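You operate a simulated robot arm through the tools that you are given. There is no shell and no other tool.

The job below is to be done with a simulated robot arm. You get a single attempt, and the scene is never put back.

TASK
Bend the pink slat 5 mm on the tester, then give it a load test.
Fine: leave the dial on the mark till the tester's lamp lights, then back to 0 before the load goes on; load off again; the slat stays on the tester; the other slat stays put. Set down upright: what you pick out.

Only the result counts: the job must be done as asked and must still hold three seconds after the hand-in. Knocking over, shifting, dropping, spilling or breaking anything else fails it.

THE ROBOT
A 7-joint arm with a two-finger parallel gripper, fixed in place. Base frame: the origin is at the foot of the arm, x ahead of it, y to its left, z up. Units: mm, degrees, N and s.
Its first joint turns from -132.0 to 132.0 degrees. Payload 3.91 kg.
The TCP is the grasp point between the finger pads, 30 mm short of the fingertips. In the tool frame z runs along the fingers and y along their closing line. Largest opening 110 mm; finger width 20, thickness 10; the body of the gripper, 48 by 112 mm, starts 55 mm behind the TCP.
Orientation is told as [roll, pitch, yaw] about the base's x, y, z axes, in that order, counted from this pose: with the fingers straight down and closing along the base's y, the tool's x points along the base's -x, its y along +y and its z along -z.

THE INTERFACE
- The arm moves only by the tool arm_command. Its argument "deltas" is a list of rows, each an object of numbers (a shift or turn left out is 0, a gripper value left out holds the last): "dx", "dy", "dz": the shift along the base's x, y, z in cm; "wx", "wy", "wz": the turn, a rotation vector about the base's x, y, z in degrees. In form: [{"dx": .., "dy": .., "dz": .., "wx": .., "wy": .., "wz": ..}, ...]. A call has 1 to 20 rows; each row shifts and turns the commanded pose from where the row before left it. "gripper" is the opening, from 0 (shut) to 1 (fully open), set as the call begins (left out, the last holds). Each row takes 0.2 s and may step no farther than 50 mm and 8.6 degrees from the row before; otherwise, or with a gripper value out of range, the whole call is refused. A pose out of reach is approached as far as the arm can. The call stops where the force on the tool passes 70 N (or 10 N more than at its start, if that is more) or the arm is blocked; 0.2 s more then pass. The fingers move at their own pace (about 108 mm/s each) and stop on an object; they squeeze with about 37 N. The grip force told is the motor's: it shows also when the fingers shut on nothing. Time passes only in rows, and 0.2 s behind the last, so rows that do not move let the fingers close. It gives the time, the measured TCP pose, the force on the tool (base axes), the opening and the grip force at its end, in the units of the frame above (readings bear some noise), with the torque about the TCP (base axes, N m) and any sound that the robot's microphone picked up.
- Cameras (640 x 400 px; columns grow to the right, rows downward): "scene" is fixed at [50.7, 649.9, 1455.1]; the picture's right is [-0.33, -0.94, 0.00], its down [-0.45, 0.16, -0.88] and it looks along [0.83, -0.29, -0.48] (base axes); focal length 337 px, centre (320, 200). "wrist" rides on the gripper at [72, 17, -103] in the tool frame; the picture's right is [-0.23, 0.97, 0.00], its down [-0.76, -0.18, -0.62] and it looks along [-0.61, -0.14, 0.78] (tool axes); focal length 222 px, centre (320, 200). There is no depth. A picture from a camera that has moved, and an enlarged one, comes with that camera's place and axes in the base frame and with its lens.
- camera(camera): a new picture of that camera. No time passes.
- zoom(camera, box): a new picture of the part [left, top, right, bottom] of that camera's present view, enlarged. No time passes.
- finish_job(): hands the job in; it is judged then, once.

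Nothing tells you positions but the pictures and the camera data. Unless the task says otherwise, let go and move clear before handing in.

The tools are called after ">>>" as name(argument=value, ...) on one line, values as JSON. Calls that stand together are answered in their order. arm_command: Moves the arm, as the interface text tells. Its arguments: {"type":"object","properties":{"deltas":{"type":"array"},"gripper":{"type":"number"}},"required":["deltas"]} The other tools are called the same way: camera (camera) takes a picture; zoom (camera, box) takes an enlarged picture of a part of a camera's view; finish_job () hands the job in.

At the start:

```text
time_s: 0.0
tcp_pos: [689.2, 282.3, 1203.6]
ee_rot: [-0.1, 0.0, 0.0]
ft_force: [-0.4, 0.7, -1.3]
wrist_torque: [-0.01, -0.01, 0.02]
width: 110.0
grip_force: 0.0
```

scene: 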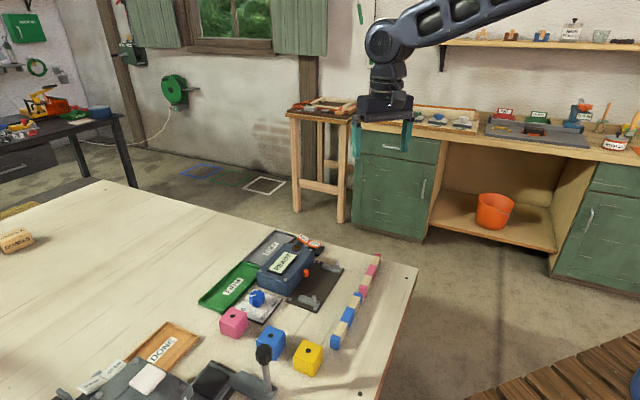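
wrist: 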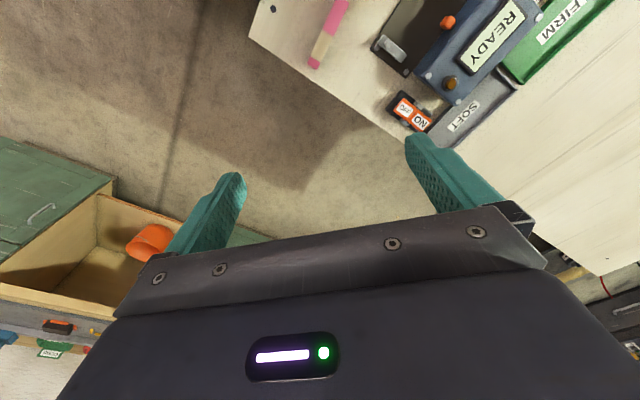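

I see a workbench with a tester-like device (READY, SOFT, FIRM labels), coloured blocks, and two slats (pink/cream and blue/cream). I'll look closer before moving.

>>> zoom(camera="scene", box=[190, 220, 350, 320])

>>> zoom(camera="scene", box=[200, 280, 360, 380])

>>> zoom(camera="scene", box=[30, 310, 200, 400])

>>> zoom(camera="scene", box=[300, 240, 430, 360])

>>> zoom(camera="wrist", box=[240, 0, 640, 200])

>>> zoom(camera="scene", box=[160, 320, 320, 400])

```text
4.00 times, centred on (270, 270) of scene
camera zoom: at [50.7, 649.9, 1455.1], right [-0.33, -0.94, 0.0], down [-0.45, 0.16, -0.88], along [0.83, -0.29, -0.48], focal length 1348 px, centre (520, -80)
```

zoom: 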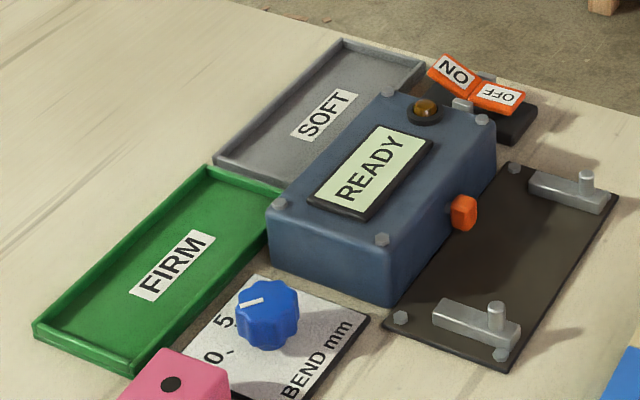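

```text
4.00 times, centred on (280, 330) of scene
camera zoom: at [50.7, 649.9, 1455.1], right [-0.33, -0.94, 0.0], down [-0.45, 0.16, -0.88], along [0.83, -0.29, -0.48], focal length 1348 px, centre (480, -320)
```

zoom: 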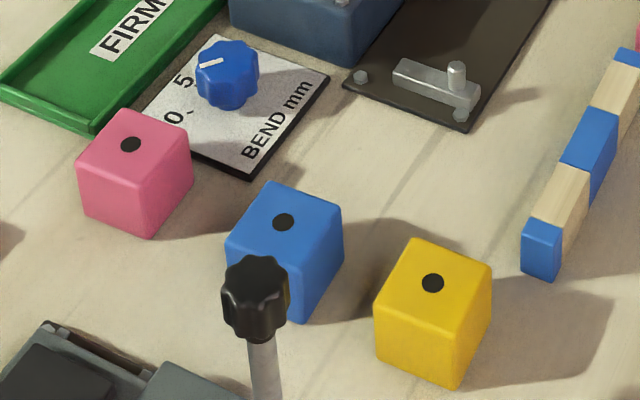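

```text
3.76 times, centred on (115, 355) of scene
camera zoom: at [50.7, 649.9, 1455.1], right [-0.33, -0.94, 0.0], down [-0.45, 0.16, -0.88], along [0.83, -0.29, -0.48], focal length 1268 px, centre (1092, -384)
```

zoom: 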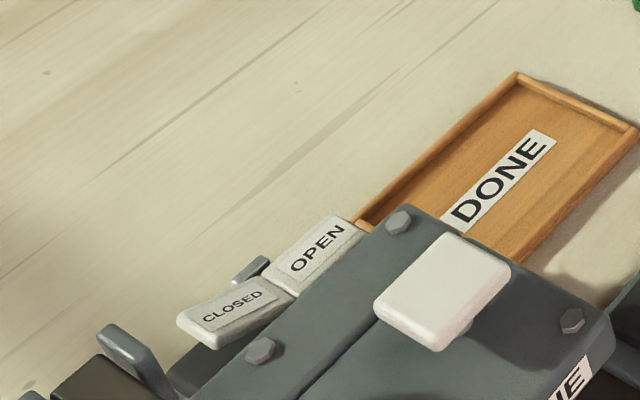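

```text
3.33 times, centred on (365, 300) of scene
camera zoom: at [50.7, 649.9, 1455.1], right [-0.33, -0.94, 0.0], down [-0.45, 0.16, -0.88], along [0.83, -0.29, -0.48], focal length 1123 px, centre (170, -133)
```

zoom: 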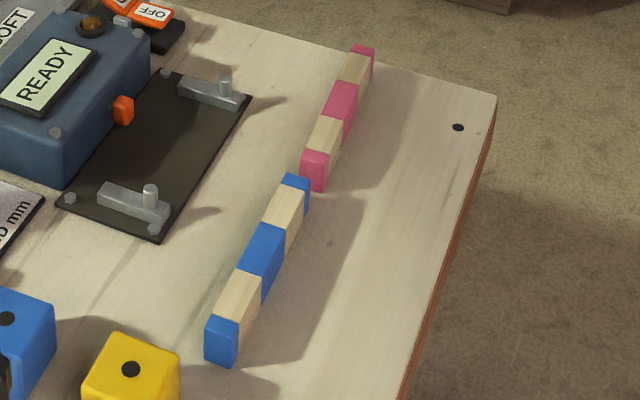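

```text
1.60 times, centred on (440, 100) of wrist
camera zoom: at [616.1, 299.1, 1307.8], right [0.23, 0.97, 0.0], down [0.76, -0.18, 0.62], along [0.61, -0.14, -0.78], focal length 355 px, centre (128, 360)
```

zoom: 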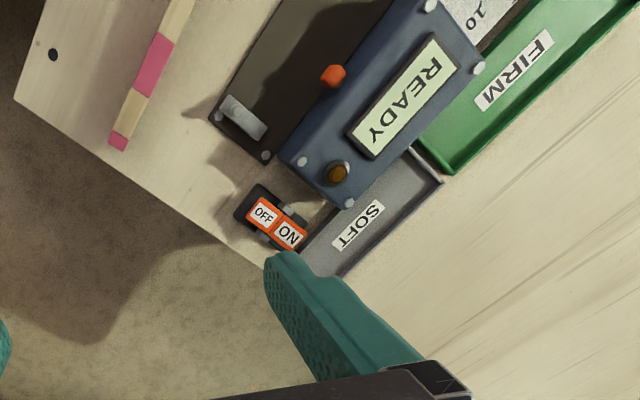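

```text
4.00 times, centred on (240, 360) of scene
camera zoom: at [50.7, 649.9, 1455.1], right [-0.33, -0.94, 0.0], down [-0.45, 0.16, -0.88], along [0.83, -0.29, -0.48], focal length 1348 px, centre (640, -440)
```

zoom: 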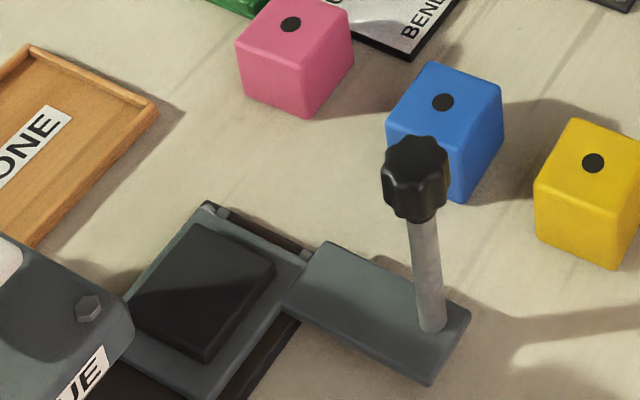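

The tester is the blue box with the READY screen, with a dark plate and pins on one side, a blue BEND dial, an amber lamp and an ON/OFF rocker. The table top comes out near z≈882. I'll bring the wrist camera closer to measure things.

>>> arm_command(deltas=[{"dx": -1.6, "dy": 2.9, "dz": -1.5}, {"dx": -1.6, "dy": 2.9, "dz": -1.5}, {"dx": -1.6, "dy": 2.9, "dz": -1.5}, {"dx": -1.6, "dy": 2.9, "dz": -1.5}, {"dx": -1.6, "dy": 2.9, "dz": -1.5}, {"dx": -1.6, "dy": 2.9, "dz": -1.5}, {"dx": -1.6, "dy": 2.9, "dz": -1.5}, {"dx": -1.6, "dy": 2.9, "dz": -1.5}, {}])

>>> camera(camera="wrist")

>>> camera(camera="scene")

```text
time_s: 2.0
tcp_pos: [559.9, 514.8, 1083.9]
ee_rot: [0.0, 0.0, 0.1]
ft_force: [-0.8, 0.3, -0.1]
wrist_torque: [0.02, 0.01, 0.02]
width: 109.9
grip_force: 0.1
```

```text
taken
camera wrist: at [487.0, 532.4, 1187.5], right [0.23, 0.97, 0.0], down [0.76, -0.18, 0.62], along [0.61, -0.14, -0.78], focal length 222 px, centre (320, 200)
```

wrist: 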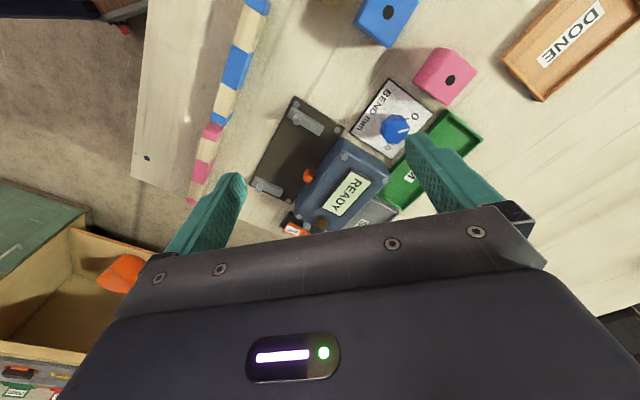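

```text
taken
```

scene: 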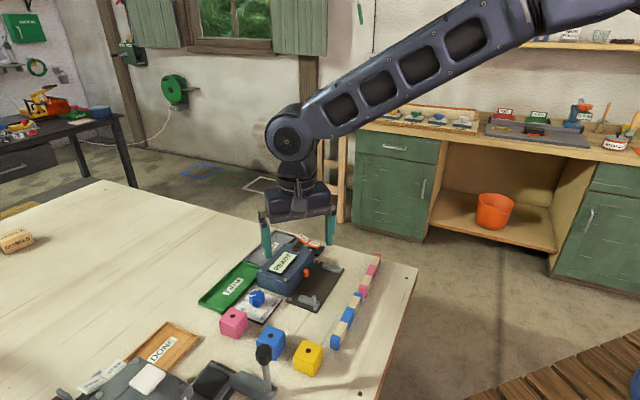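

The wrist picture shows the tester well, so I'll zoom in on the dial, supports, plunger, rocker and slats.

>>> zoom(camera="wrist", box=[330, 70, 450, 170])

>>> zoom(camera="wrist", box=[240, 90, 400, 230])

>>> zoom(camera="wrist", box=[130, 0, 330, 210])

>>> zoom(camera="scene", box=[230, 270, 300, 330])

```text
4.00 times, centred on (390, 120) of wrist
camera zoom: at [487.0, 532.4, 1187.5], right [0.23, 0.97, 0.0], down [0.76, -0.18, 0.62], along [0.61, -0.14, -0.78], focal length 888 px, centre (40, 520)
```

zoom: 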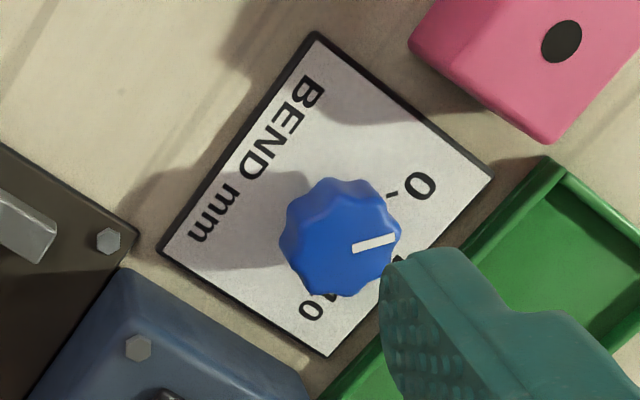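

```text
2.86 times, centred on (320, 160) of wrist
camera zoom: at [487.0, 532.4, 1187.5], right [0.23, 0.97, 0.0], down [0.76, -0.18, 0.62], along [0.61, -0.14, -0.78], focal length 635 px, centre (320, 314)
```

zoom: 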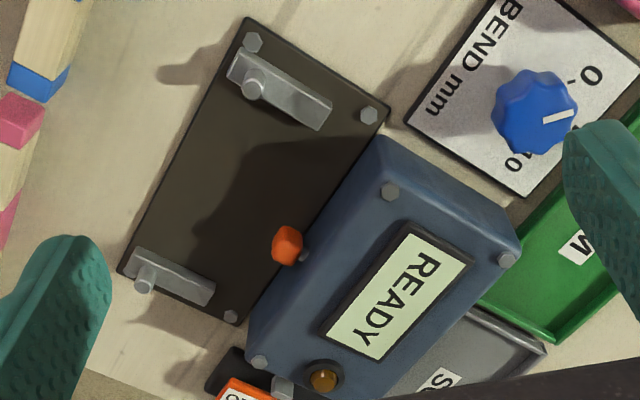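

```text
1.90 times, centred on (230, 105) of wrist
camera zoom: at [487.0, 532.4, 1187.5], right [0.23, 0.97, 0.0], down [0.76, -0.18, 0.62], along [0.61, -0.14, -0.78], focal length 423 px, centre (491, 381)
```

zoom: 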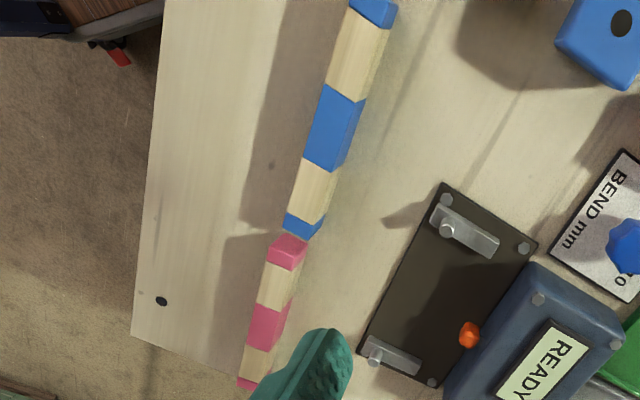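

```text
6.67 times, centred on (265, 300) of scene
camera zoom: at [50.7, 649.9, 1455.1], right [-0.33, -0.94, 0.0], down [-0.45, 0.16, -0.88], along [0.83, -0.29, -0.48], focal length 2246 px, centre (687, -467)
```

zoom: 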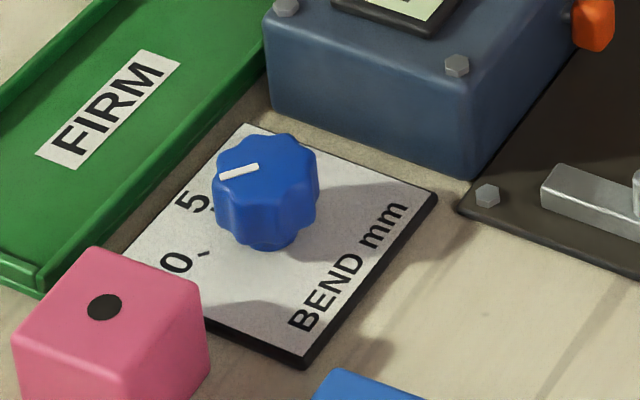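

The dial's pointer isn't at 0 as far as I can tell; the finger hides the 5 mark. I'll move so the dial sits almost directly under the camera.

>>> arm_command(deltas=[{"dx": 2.4, "dy": 1.9, "dz": -1.3}, {"dx": 2.4, "dy": 1.9, "dz": -1.3}, {"dx": 2.4, "dy": 1.9, "dz": -1.3}, {}])

>>> camera(camera="wrist")

>>> zoom(camera="wrist", box=[240, 0, 440, 130])

>>> zoom(camera="wrist", box=[120, 0, 300, 180])

```text
time_s: 3.0
tcp_pos: [633.0, 571.5, 1044.0]
ee_rot: [0.0, 0.0, 0.0]
ft_force: [-0.2, 0.2, -0.2]
wrist_torque: [-0.04, 0.05, -0.02]
width: 110.2
grip_force: 0.1
```

```text
taken
camera wrist: at [559.2, 588.9, 1147.6], right [0.23, 0.97, 0.0], down [0.76, -0.18, 0.62], along [0.61, -0.14, -0.78], focal length 222 px, centre (320, 200)
```

wrist: 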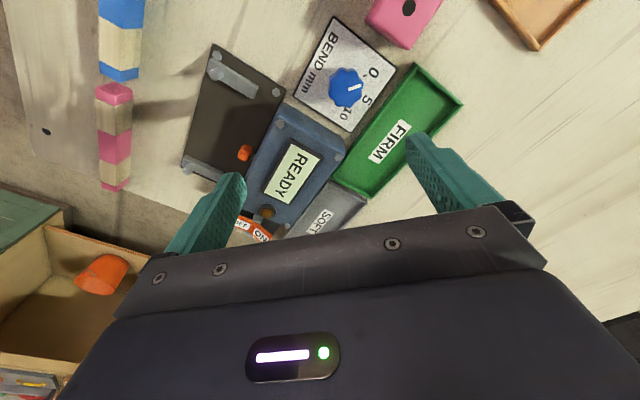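

```text
3.08 times, centred on (340, 65) of wrist
camera zoom: at [559.2, 588.9, 1147.6], right [0.23, 0.97, 0.0], down [0.76, -0.18, 0.62], along [0.61, -0.14, -0.78], focal length 684 px, centre (258, 615)
```

zoom: 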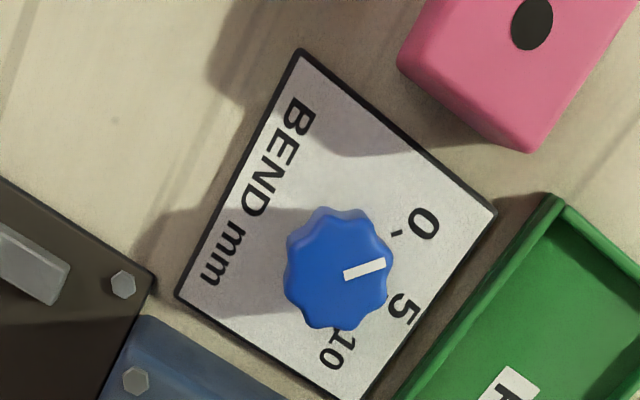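

```text
2.22 times, centred on (210, 90) of wrist
camera zoom: at [559.2, 588.9, 1147.6], right [0.23, 0.97, 0.0], down [0.76, -0.18, 0.62], along [0.61, -0.14, -0.78], focal length 494 px, centre (564, 444)
```

zoom: 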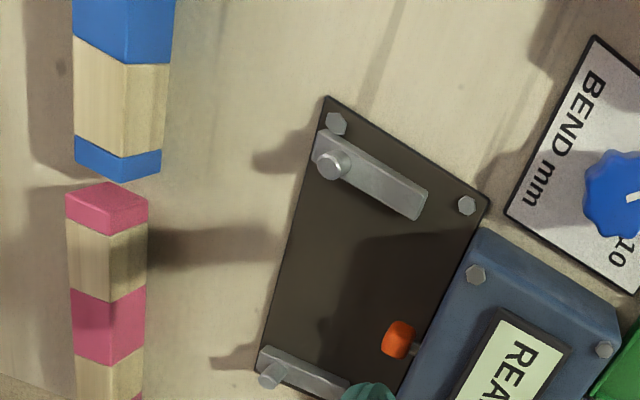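

The dial reads 0 at present: 0 lies toward +y, 5 at 45° between +x and +y, and 10 toward +x, so reaching 5 takes a 45° clockwise turn. Next I'll look at the rocker and the far side of the tester with the gripper yawed −45°.

>>> arm_command(deltas=[{"dx": 2.78, "dy": -2.53, "wz": -7.5}, {"dx": 2.78, "dy": -2.53, "wz": -7.5}, {"dx": 2.78, "dy": -2.53, "wz": -7.5}, {"dx": 2.78, "dy": -2.53, "wz": -7.5}, {"dx": 2.78, "dy": -2.53, "wz": -7.5}, {"dx": 2.78, "dy": -2.53, "wz": -7.5}, {}])

>>> camera(camera="wrist")

>>> zoom(camera="wrist", box=[220, 0, 420, 140])

>>> camera(camera="scene")

```text
time_s: 4.6
tcp_pos: [800.5, 421.3, 1045.9]
ee_rot: [0.0, 0.0, -45.0]
ft_force: [0.3, 0.2, -0.8]
wrist_torque: [0.0, -0.07, 0.02]
width: 110.2
grip_force: 0.0
```

```text
taken
camera wrist: at [759.3, 484.7, 1149.1], right [0.85, 0.53, 0.0], down [0.41, -0.66, 0.62], along [0.33, -0.53, -0.78], focal length 222 px, centre (320, 200)
```

wrist: 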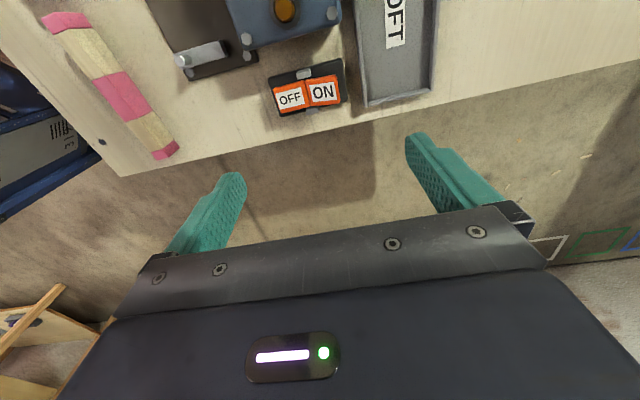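

```text
2.86 times, centred on (320, 70) of wrist
camera zoom: at [759.3, 484.7, 1149.1], right [0.85, 0.53, 0.0], down [0.41, -0.66, 0.62], along [0.33, -0.53, -0.78], focal length 635 px, centre (320, 571)
```

zoom: 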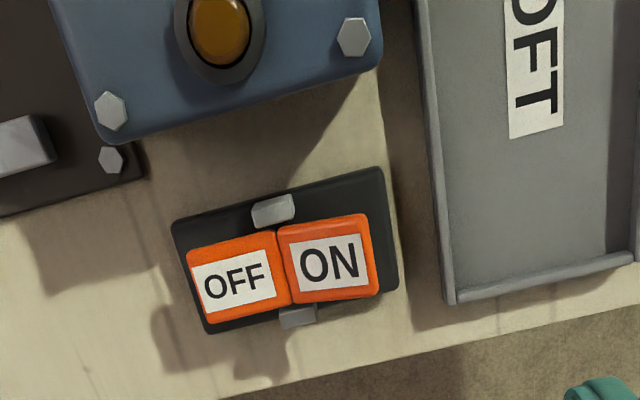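

```text
taken
```

scene: 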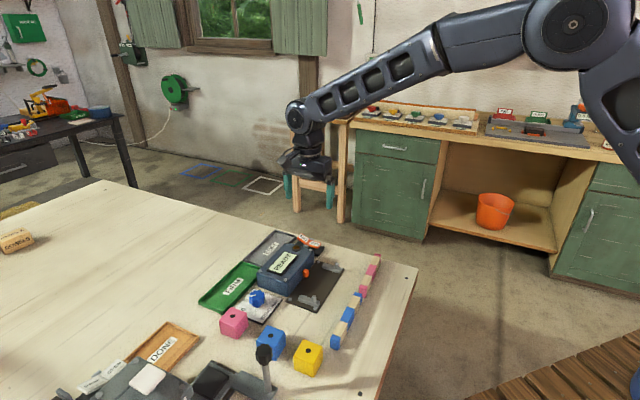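

The rocker currently sits on OFF, with the ON half raised, at about (768,416) for OFF and (792,440) for ON. Next I'll go above the pink slat to measure it before grasping.

>>> arm_command(deltas=[{"dx": -3.8, "dy": -2.06, "dz": -0.4}, {"dx": -3.8, "dy": -2.06, "dz": -0.4}, {"dx": -3.8, "dy": -2.06, "dz": -0.4}, {"dx": -3.8, "dy": -2.06, "dz": -0.4}, {"dx": -3.8, "dy": -2.06, "dz": -0.4}, {}])

>>> camera(camera="wrist")

>>> zoom(camera="wrist", box=[250, 20, 410, 180])

>>> zoom(camera="wrist", box=[330, 0, 560, 150])

>>> zoom(camera="scene", box=[320, 240, 400, 300])

```text
time_s: 6.0
tcp_pos: [608.3, 314.3, 1026.8]
ee_rot: [0.0, 0.0, -45.0]
ft_force: [-0.1, 0.6, 0.0]
wrist_torque: [0.01, -0.04, -0.02]
width: 110.0
grip_force: 0.0
```

```text
taken
camera wrist: at [568.5, 378.4, 1129.8], right [0.85, 0.53, 0.0], down [0.41, -0.66, 0.62], along [0.33, -0.53, -0.78], focal length 222 px, centre (320, 200)
```

wrist: 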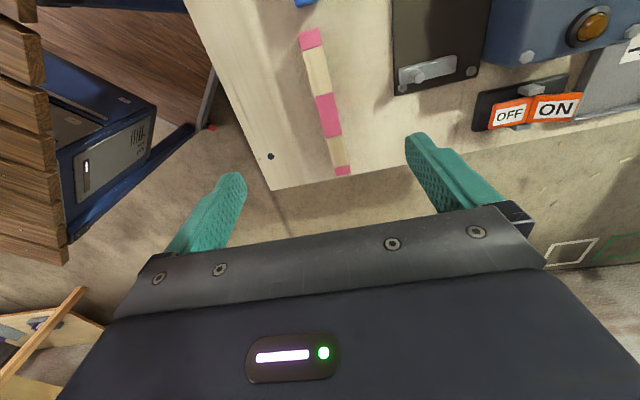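

```text
2.50 times, centred on (330, 100) of wrist
camera zoom: at [568.5, 378.4, 1129.8], right [0.85, 0.53, 0.0], down [0.41, -0.66, 0.62], along [0.33, -0.53, -0.78], focal length 555 px, centre (295, 450)
```

zoom: 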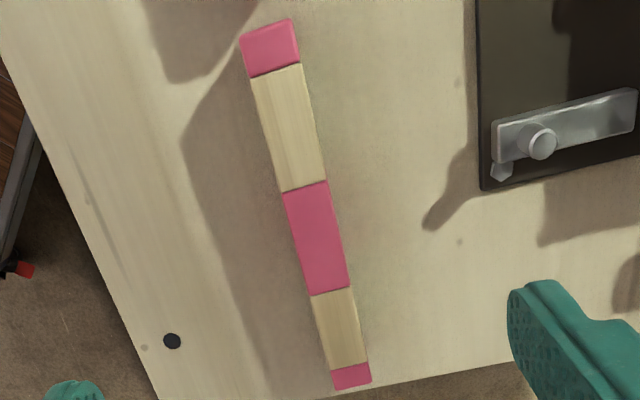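

```text
2.67 times, centred on (445, 75) of wrist
camera zoom: at [568.5, 378.4, 1129.8], right [0.85, 0.53, 0.0], down [0.41, -0.66, 0.62], along [0.33, -0.53, -0.78], focal length 592 px, centre (-13, 533)
```

zoom: 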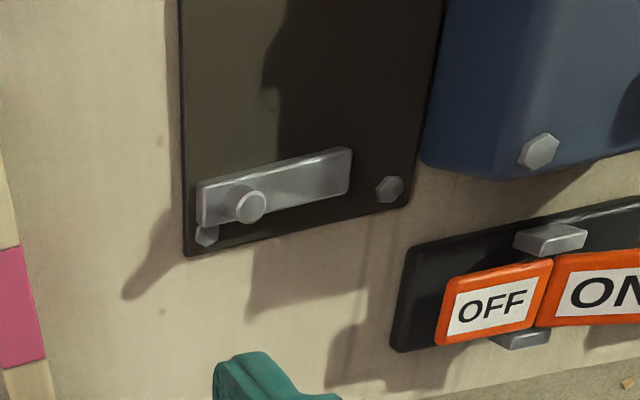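

```text
6.67 times, centred on (360, 270) of scene
camera zoom: at [50.7, 649.9, 1455.1], right [-0.33, -0.94, 0.0], down [-0.45, 0.16, -0.88], along [0.83, -0.29, -0.48], focal length 2246 px, centre (53, -267)
```

zoom: 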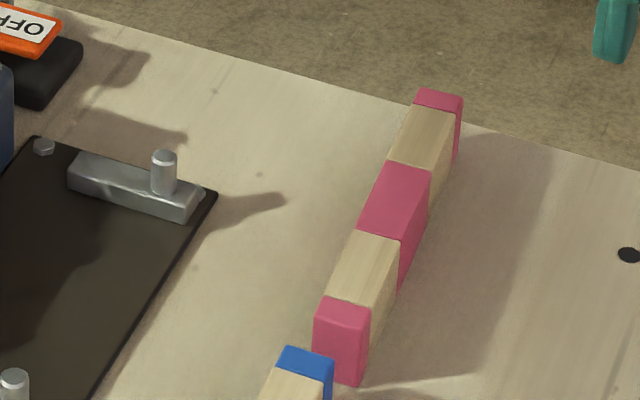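

The slat is about 134×17×34 mm, standing on edge, with its centre near (613,323). Before grasping I'll take one closer look straight over the tester's supports to fix where the slat must sit.

>>> arm_command(deltas=[{"dx": 0.1, "dy": 3.6, "dz": -0.7}, {"dx": 0.1, "dy": 3.6, "dz": -0.7}, {"dx": 0.1, "dy": 3.6, "dz": -0.7}, {"dx": 0.1, "dy": 3.6, "dz": -0.7}, {}])

>>> camera(camera="wrist")

>>> zoom(camera="wrist", box=[240, 0, 440, 125])

>>> zoom(camera="wrist", box=[240, 100, 440, 225])

```text
time_s: 7.2
tcp_pos: [616.7, 459.2, 997.3]
ee_rot: [0.0, 0.0, -45.0]
ft_force: [-0.4, 1.1, 0.1]
wrist_torque: [0.0, -0.01, -0.04]
width: 109.8
grip_force: 0.0
```

```text
taken
camera wrist: at [576.4, 522.8, 1101.6], right [0.85, 0.53, 0.0], down [0.41, -0.66, 0.62], along [0.33, -0.53, -0.78], focal length 222 px, centre (320, 200)
```

wrist: 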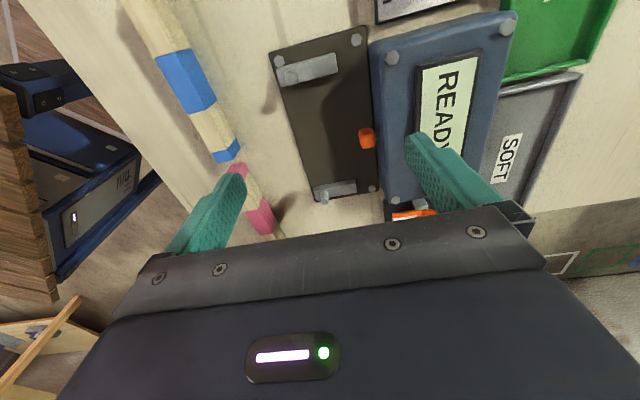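

```text
3.20 times, centred on (340, 62) of wrist
camera zoom: at [576.4, 522.8, 1101.6], right [0.85, 0.53, 0.0], down [0.41, -0.66, 0.62], along [0.33, -0.53, -0.78], focal length 711 px, centre (256, 640)
```

zoom: 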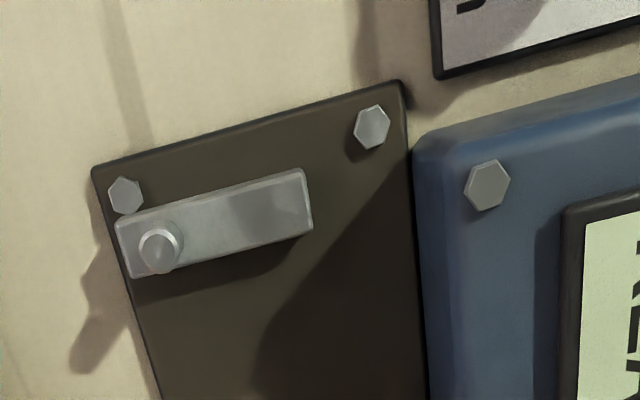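

```text
3.20 times, centred on (340, 162) of wrist
camera zoom: at [576.4, 522.8, 1101.6], right [0.85, 0.53, 0.0], down [0.41, -0.66, 0.62], along [0.33, -0.53, -0.78], focal length 711 px, centre (256, 320)
```

zoom: 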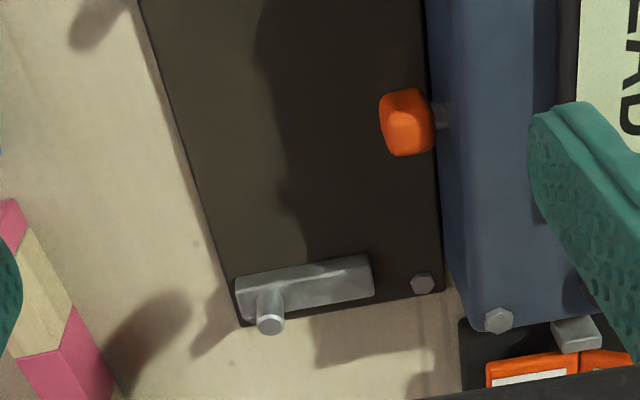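

The pins are near (574,481) and (663,393), 45° across, and the plunger faces them from the box side, so the slat goes on the two bars against the pins. I'll go over the pink slat with the fingers partly closed and check alignment.

>>> arm_command(deltas=[{"dx": -0.1, "dy": -3.4, "wz": 0.5}, {"dx": -0.1, "dy": -3.4, "wz": 0.5}, {"dx": -0.1, "dy": -3.4, "wz": 0.5}, {"dx": -0.1, "dy": -3.35, "wz": 0.5}, {"dz": -1.7}, {"dz": -1.7}, {}], gripper=0.48)

>>> camera(camera="wrist")

>>> zoom(camera="wrist", box=[240, 50, 400, 190])

>>> zoom(camera="scene", box=[300, 220, 420, 310])

```text
time_s: 8.8
tcp_pos: [610.5, 324.6, 962.6]
ee_rot: [0.0, 0.0, -43.1]
ft_force: [0.3, 0.1, 0.5]
wrist_torque: [-0.01, 0.01, 0.01]
width: 52.6
grip_force: 0.1
```

```text
taken
camera wrist: at [567.6, 387.4, 1066.6], right [0.83, 0.56, 0.0], down [0.44, -0.65, 0.62], along [0.35, -0.52, -0.78], focal length 222 px, centre (320, 200)
```

wrist: 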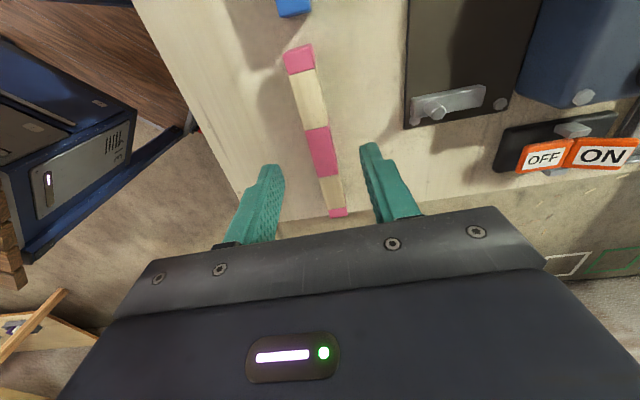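

```text
2.86 times, centred on (320, 120) of wrist
camera zoom: at [567.6, 387.4, 1066.6], right [0.83, 0.56, 0.0], down [0.44, -0.65, 0.62], along [0.35, -0.52, -0.78], focal length 635 px, centre (320, 429)
```

zoom: 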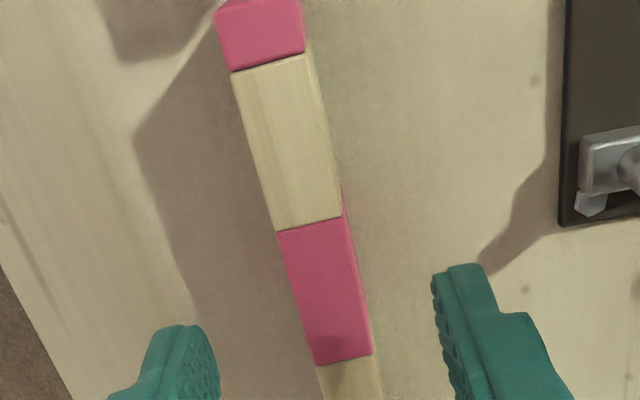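

```text
4.44 times, centred on (360, 265) of scene
camera zoom: at [50.7, 649.9, 1455.1], right [-0.33, -0.94, 0.0], down [-0.45, 0.16, -0.88], along [0.83, -0.29, -0.48], focal length 1497 px, centre (142, -89)
```

zoom: 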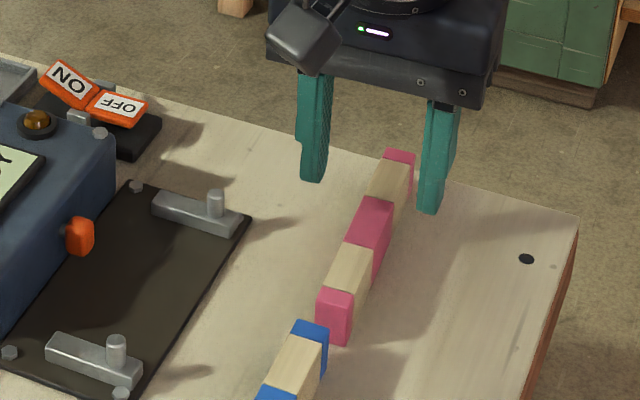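

The slat centre reads about (611,326) at −43.5°, in line with the gripper. I'll lower so the fingertips are a few mm above the table.

>>> arm_command(deltas=[{"dx": 0.07, "dy": 0.06, "dz": -1.5, "wz": -0.4}, {"dz": -1.5}, {"dz": -1.0}, {"dz": -0.5}, {}])

>>> camera(camera="wrist")

>>> zoom(camera="scene", box=[310, 230, 410, 310])

>>> zoom(camera="wrist", box=[240, 50, 420, 230])

```text
time_s: 10.0
tcp_pos: [610.6, 325.4, 918.0]
ee_rot: [0.0, -0.1, -43.4]
ft_force: [-0.7, 0.3, 0.5]
wrist_torque: [-0.01, -0.03, 0.05]
width: 52.7
grip_force: 0.2
```

```text
taken
camera wrist: at [568.9, 387.6, 1022.1], right [0.83, 0.55, 0.0], down [0.43, -0.65, 0.62], along [0.34, -0.52, -0.78], focal length 222 px, centre (320, 200)
```

wrist: 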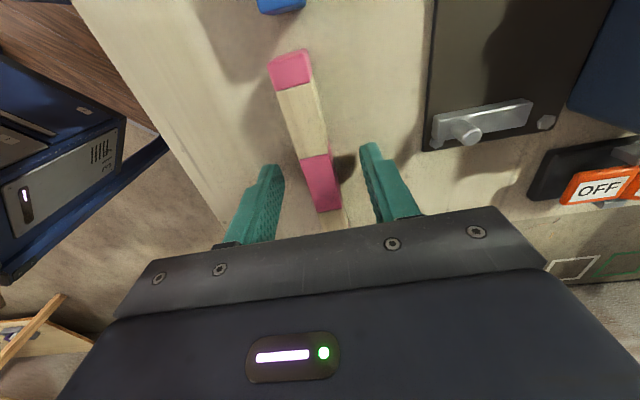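

```text
5.00 times, centred on (360, 270) of scene
camera zoom: at [50.7, 649.9, 1455.1], right [-0.33, -0.94, 0.0], down [-0.45, 0.16, -0.88], along [0.83, -0.29, -0.48], focal length 1685 px, centre (120, -150)
```

zoom: 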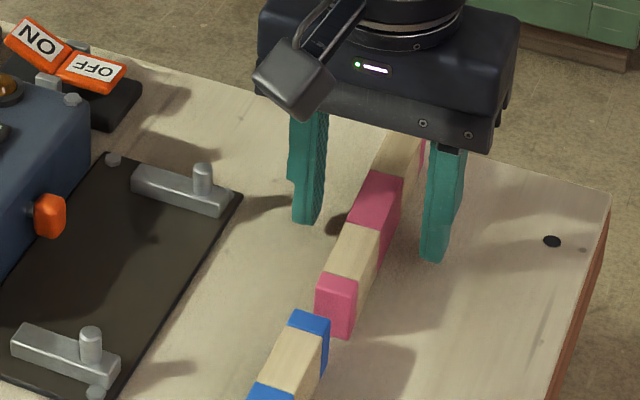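

```text
2.22 times, centred on (330, 140) of wrist
camera zoom: at [568.9, 387.6, 1022.1], right [0.83, 0.55, 0.0], down [0.43, -0.65, 0.62], along [0.34, -0.52, -0.78], focal length 494 px, centre (298, 333)
```

zoom: 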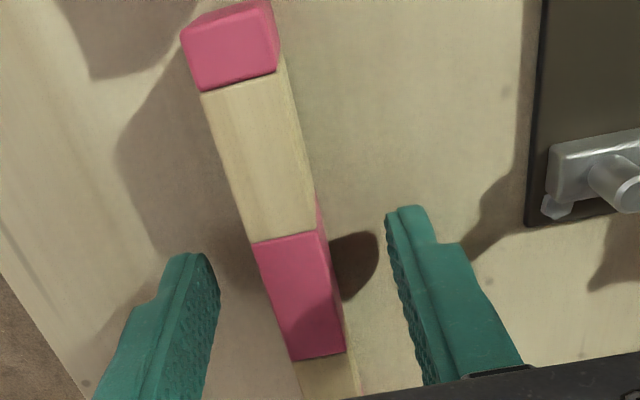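

The slat is centred between the fingers and the tips are clear of everything. I'll close on it.

>>> arm_command(deltas=[{"dx": 0.05, "dy": 0.05}, {}, {}, {}], gripper=0.0)

>>> camera(camera="wrist")

```text
time_s: 11.0
tcp_pos: [610.7, 326.3, 918.1]
ee_rot: [0.1, 0.0, -43.4]
ft_force: [-0.4, -0.2, -0.8]
wrist_torque: [-0.01, -0.02, 0.01]
width: 16.9
grip_force: 37.1
```

```text
taken
camera wrist: at [568.9, 388.0, 1022.1], right [0.83, 0.55, 0.0], down [0.43, -0.65, 0.62], along [0.34, -0.52, -0.78], focal length 222 px, centre (320, 200)
```

wrist: 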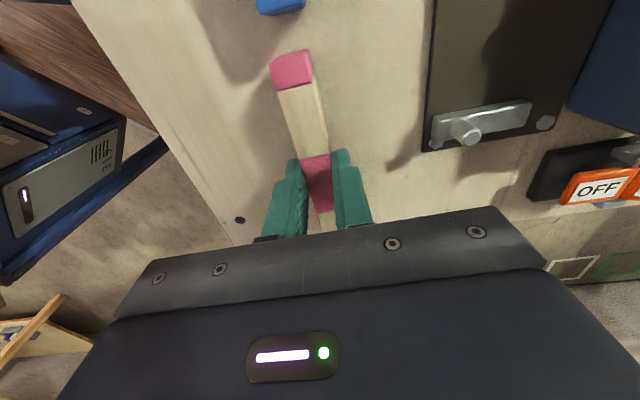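

Gripped (16.9 mm wide). I'll lift straight up and check the hold.

>>> arm_command(deltas=[{"dz": 1.0}, {"dz": 2.5}, {"dz": 2.5}, {}])

>>> zoom(camera="wrist", box=[230, 30, 430, 240])

>>> zoom(camera="scene", box=[290, 210, 420, 310])

```text
time_s: 12.0
tcp_pos: [611.0, 324.0, 978.5]
ee_rot: [-0.1, 0.0, -43.3]
ft_force: [-0.7, 0.5, -0.1]
wrist_torque: [-0.01, -0.01, -0.02]
width: 17.0
grip_force: 37.2
```

```text
1.90 times, centred on (330, 135) of wrist
camera zoom: at [568.1, 386.9, 1081.8], right [0.83, 0.55, 0.0], down [0.43, -0.65, 0.62], along [0.34, -0.52, -0.78], focal length 423 px, centre (301, 324)
```

zoom: 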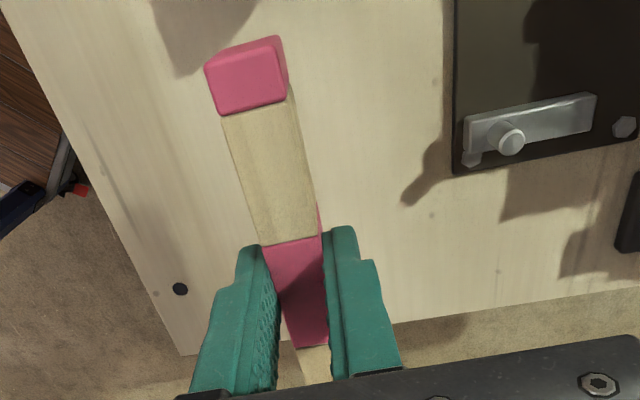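

```text
4.00 times, centred on (355, 260) of scene
camera zoom: at [50.7, 649.9, 1455.1], right [-0.33, -0.94, 0.0], down [-0.45, 0.16, -0.88], along [0.83, -0.29, -0.48], focal length 1348 px, centre (180, -40)
```

zoom: 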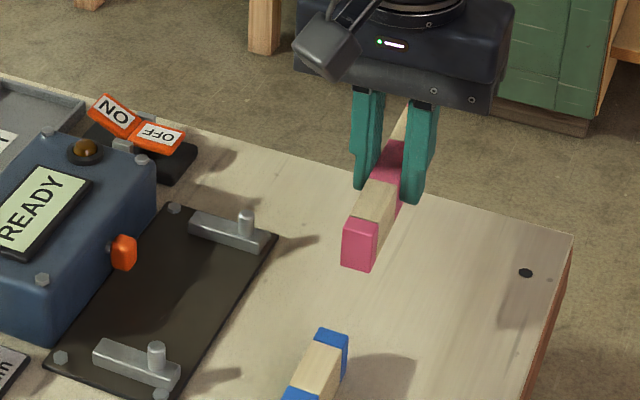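

The slat hangs level. I'll zoom in on its near end and mid band to work out its centre relative to the gripper.

>>> zoom(camera="wrist", box=[260, 40, 350, 110])

>>> zoom(camera="wrist", box=[280, 130, 380, 220])

>>> zoom(camera="scene", box=[355, 230, 415, 280])

```text
5.71 times, centred on (305, 75) of wrist
camera zoom: at [568.1, 386.9, 1081.8], right [0.83, 0.55, 0.0], down [0.43, -0.65, 0.62], along [0.34, -0.52, -0.78], focal length 1269 px, centre (406, 914)
```

zoom: 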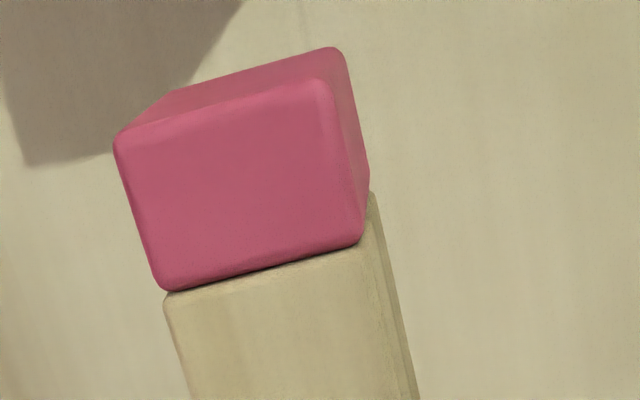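

```text
4.44 times, centred on (330, 175) of wrist
camera zoom: at [568.1, 386.9, 1081.8], right [0.83, 0.55, 0.0], down [0.43, -0.65, 0.62], along [0.34, -0.52, -0.78], focal length 987 px, centre (276, 311)
```

zoom: 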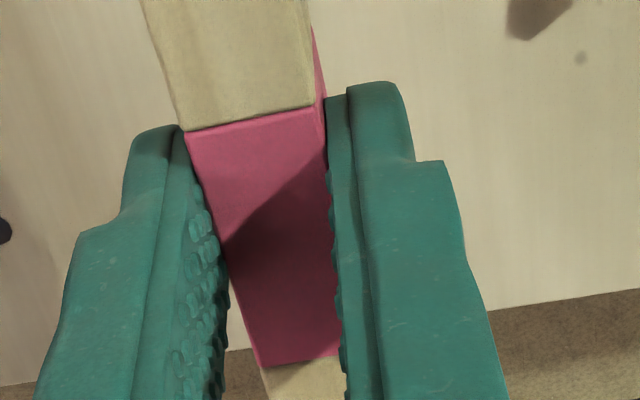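

```text
8.00 times, centred on (385, 255) of scene
camera zoom: at [50.7, 649.9, 1455.1], right [-0.33, -0.94, 0.0], down [-0.45, 0.16, -0.88], along [0.83, -0.29, -0.48], focal length 2695 px, centre (-200, -240)
```

zoom: 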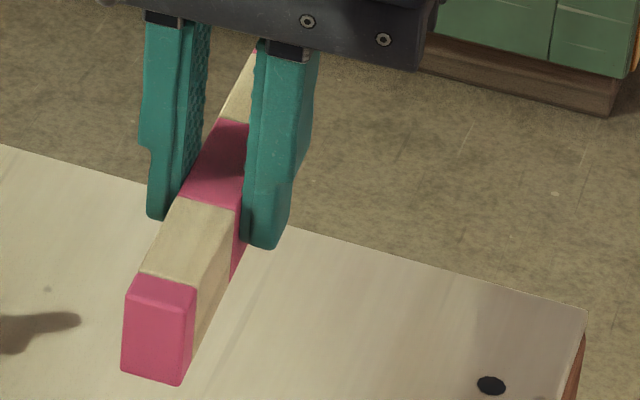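

The slat is 130 mm long and held at its centre. Now I'll carry it over the bars, staying high, and check the alignment against the pins.

>>> arm_command(deltas=[{"dx": 0.5, "dy": 3.1, "wz": -0.4}, {"dx": 0.5, "dy": 3.1, "wz": -0.4}, {"dx": 0.5, "dy": 3.1, "wz": -0.4}, {"dx": 0.55, "dy": 3.11, "wz": -0.4}, {}, {}])

>>> camera(camera="wrist")

>>> zoom(camera="wrist", box=[230, 20, 430, 160])

>>> zoom(camera="scene", box=[250, 230, 370, 320])

```text
time_s: 13.4
tcp_pos: [632.8, 449.8, 979.5]
ee_rot: [0.0, 0.0, -45.0]
ft_force: [0.4, -0.1, -1.0]
wrist_torque: [-0.02, -0.01, 0.05]
width: 16.8
grip_force: 37.0
```

```text
taken
camera wrist: at [591.7, 512.7, 1083.0], right [0.85, 0.53, 0.0], down [0.41, -0.66, 0.62], along [0.33, -0.53, -0.78], focal length 222 px, centre (320, 200)
```

wrist: 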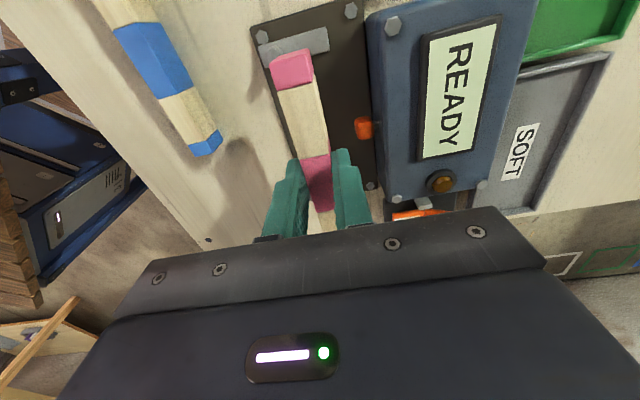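

```text
2.86 times, centred on (330, 90) of wrist
camera zoom: at [591.7, 512.7, 1083.0], right [0.85, 0.53, 0.0], down [0.41, -0.66, 0.62], along [0.33, -0.53, -0.78], focal length 635 px, centre (291, 514)
```

zoom: 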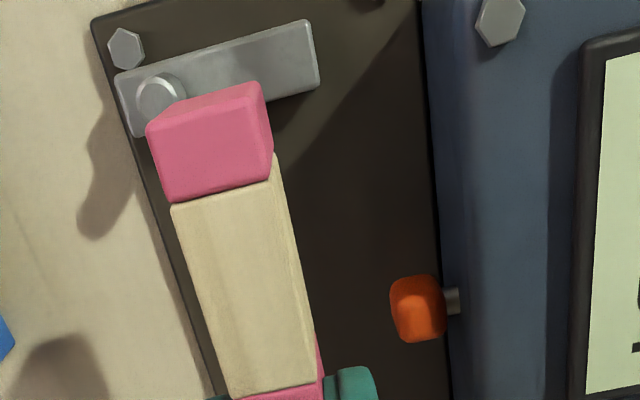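

```text
4.44 times, centred on (310, 275) of scene
camera zoom: at [50.7, 649.9, 1455.1], right [-0.33, -0.94, 0.0], down [-0.45, 0.16, -0.88], along [0.83, -0.29, -0.48], focal length 1497 px, centre (364, -133)
```

zoom: 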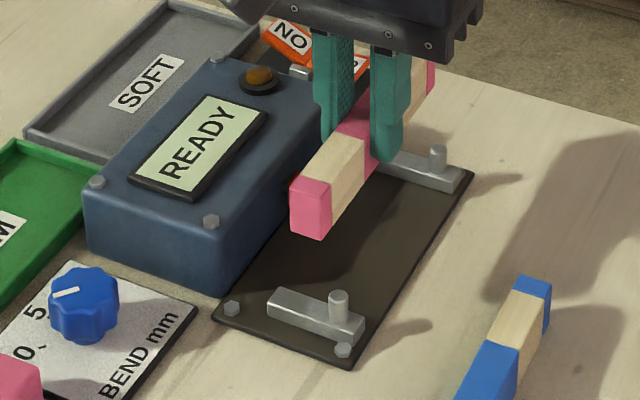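

The slat is parallel to the pin line, centred along it, and about 4 mm on the plunger side of touching the pins. I'll lower most of the way and look again.

>>> arm_command(deltas=[{"dz": -1.5}, {"dz": -1.5}, {"dz": -0.9}, {}])

>>> zoom(camera="wrist", box=[230, 20, 430, 160])

>>> zoom(camera="scene", box=[270, 240, 360, 315])

```text
time_s: 14.4
tcp_pos: [631.8, 449.5, 939.2]
ee_rot: [0.0, 0.1, -45.0]
ft_force: [0.1, -0.6, -0.8]
wrist_torque: [0.02, -0.01, 0.02]
width: 16.9
grip_force: 37.2
```

```text
2.86 times, centred on (330, 90) of wrist
camera zoom: at [591.3, 512.9, 1043.3], right [0.85, 0.53, 0.0], down [0.41, -0.66, 0.62], along [0.33, -0.53, -0.78], focal length 635 px, centre (291, 514)
```

zoom: 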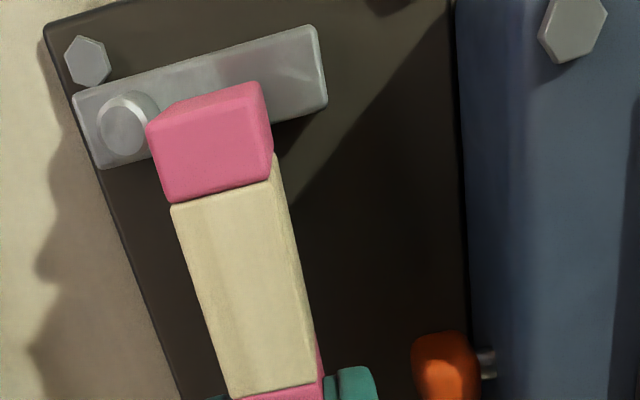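

```text
5.33 times, centred on (315, 278) of scene
camera zoom: at [50.7, 649.9, 1455.1], right [-0.33, -0.94, 0.0], down [-0.45, 0.16, -0.88], along [0.83, -0.29, -0.48], focal length 1797 px, centre (347, -213)
```

zoom: 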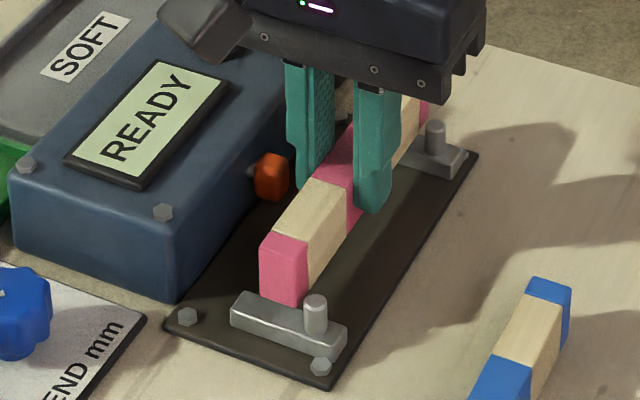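

The near pin is about 18 mm from the slat's centreline, so the gap is around 4 mm. I'll lower the last millimetres in small steps, watching the force.

>>> arm_command(deltas=[{"dz": -0.1}, {"dz": -0.1}, {"dz": -0.1}, {}])

>>> zoom(camera="scene", box=[290, 270, 340, 310])

```text
time_s: 15.4
tcp_pos: [632.8, 449.6, 936.7]
ee_rot: [0.0, 0.0, -44.9]
ft_force: [0.8, -0.1, 0.0]
wrist_torque: [-0.02, -0.02, -0.01]
width: 16.8
grip_force: 36.7
```

```text
10.00 times, centred on (315, 290) of scene
camera zoom: at [50.7, 649.9, 1455.1], right [-0.33, -0.94, 0.0], down [-0.45, 0.16, -0.88], along [0.83, -0.29, -0.48], focal length 3369 px, centre (370, -700)
```

zoom: 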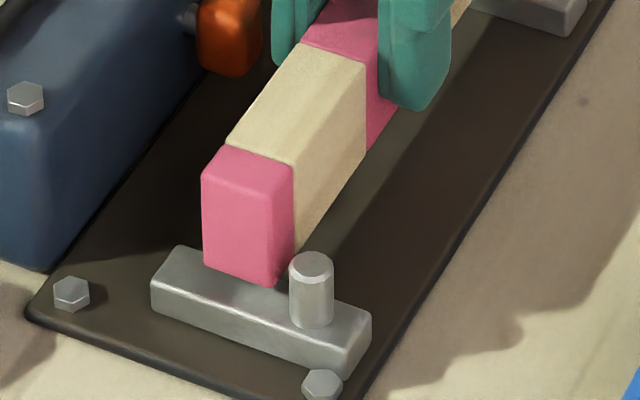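

Still roughly 5 mm above the bars by the scene view; no contact force yet. I'll continue down in 1 mm steps.

>>> arm_command(deltas=[{"dz": -0.1}, {"dz": -0.1}, {"dz": -0.1}, {}])

>>> zoom(camera="scene", box=[290, 270, 340, 310])

>>> zoom(camera="scene", box=[310, 240, 360, 280])

>>> zoom(camera="wrist", box=[230, 20, 430, 160])

```text
time_s: 16.4
tcp_pos: [632.5, 450.1, 932.9]
ee_rot: [0.0, 0.0, -45.0]
ft_force: [-0.6, -0.3, -0.7]
wrist_torque: [-0.02, 0.0, 0.04]
width: 16.9
grip_force: 37.0
```

```text
10.00 times, centred on (315, 290) of scene
camera zoom: at [50.7, 649.9, 1455.1], right [-0.33, -0.94, 0.0], down [-0.45, 0.16, -0.88], along [0.83, -0.29, -0.48], focal length 3369 px, centre (370, -700)
```

zoom: 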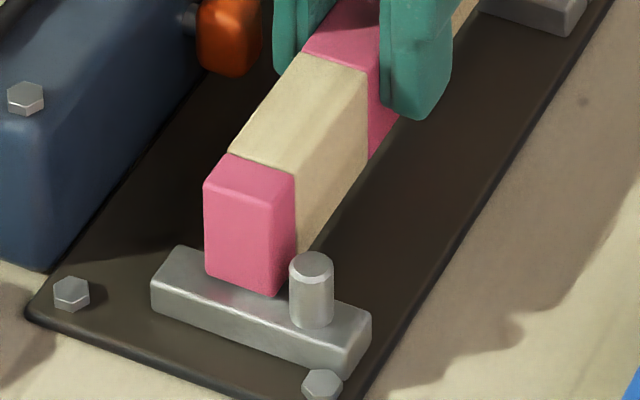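

```text
10.00 times, centred on (335, 260) of scene
camera zoom: at [50.7, 649.9, 1455.1], right [-0.33, -0.94, 0.0], down [-0.45, 0.16, -0.88], along [0.83, -0.29, -0.48], focal length 3369 px, centre (170, -400)
```

zoom: 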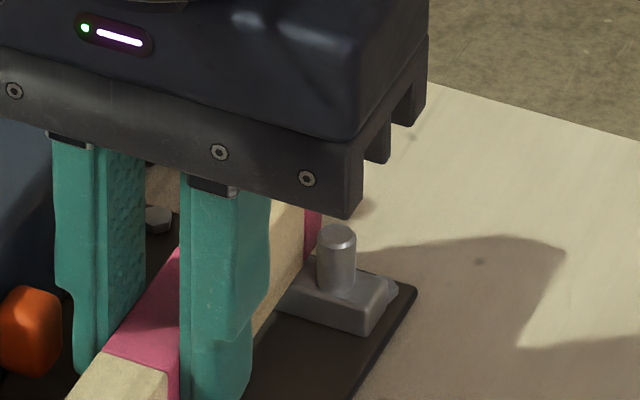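

```text
2.86 times, centred on (330, 90) of wrist
camera zoom: at [591.9, 513.2, 1037.0], right [0.85, 0.53, 0.0], down [0.41, -0.66, 0.62], along [0.33, -0.53, -0.78], focal length 635 px, centre (291, 514)
```

zoom: 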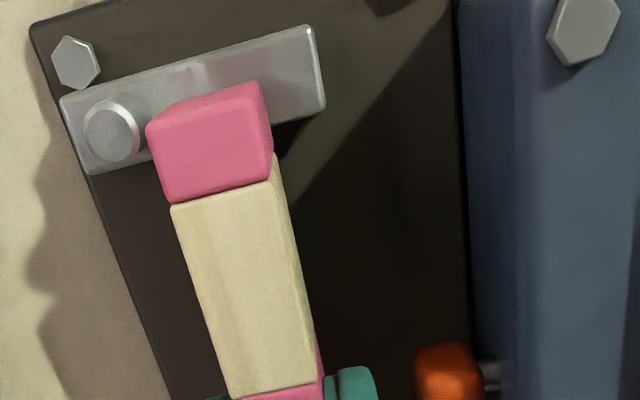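

Only about 3 mm above the bars now. I'll ease the slat sideways toward the pins in half-millimetre steps and watch the force.

>>> arm_command(deltas=[{"dx": -0.0354, "dy": -0.0354}, {"dx": -0.0354, "dy": -0.0354}, {"dx": -0.0354, "dy": -0.0354}, {}])

>>> zoom(camera="scene", box=[290, 270, 340, 310])

```text
time_s: 17.4
tcp_pos: [631.6, 448.3, 933.1]
ee_rot: [0.0, -0.1, -44.9]
ft_force: [0.4, -0.1, -0.4]
wrist_torque: [0.0, 0.01, 0.03]
width: 16.6
grip_force: 37.0
```

```text
10.00 times, centred on (315, 290) of scene
camera zoom: at [50.7, 649.9, 1455.1], right [-0.33, -0.94, 0.0], down [-0.45, 0.16, -0.88], along [0.83, -0.29, -0.48], focal length 3369 px, centre (370, -700)
```

zoom: 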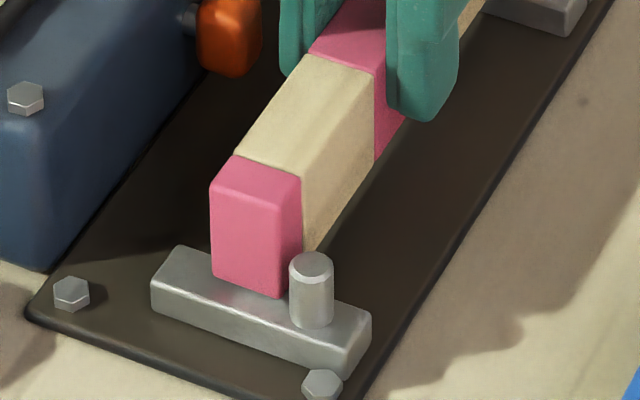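

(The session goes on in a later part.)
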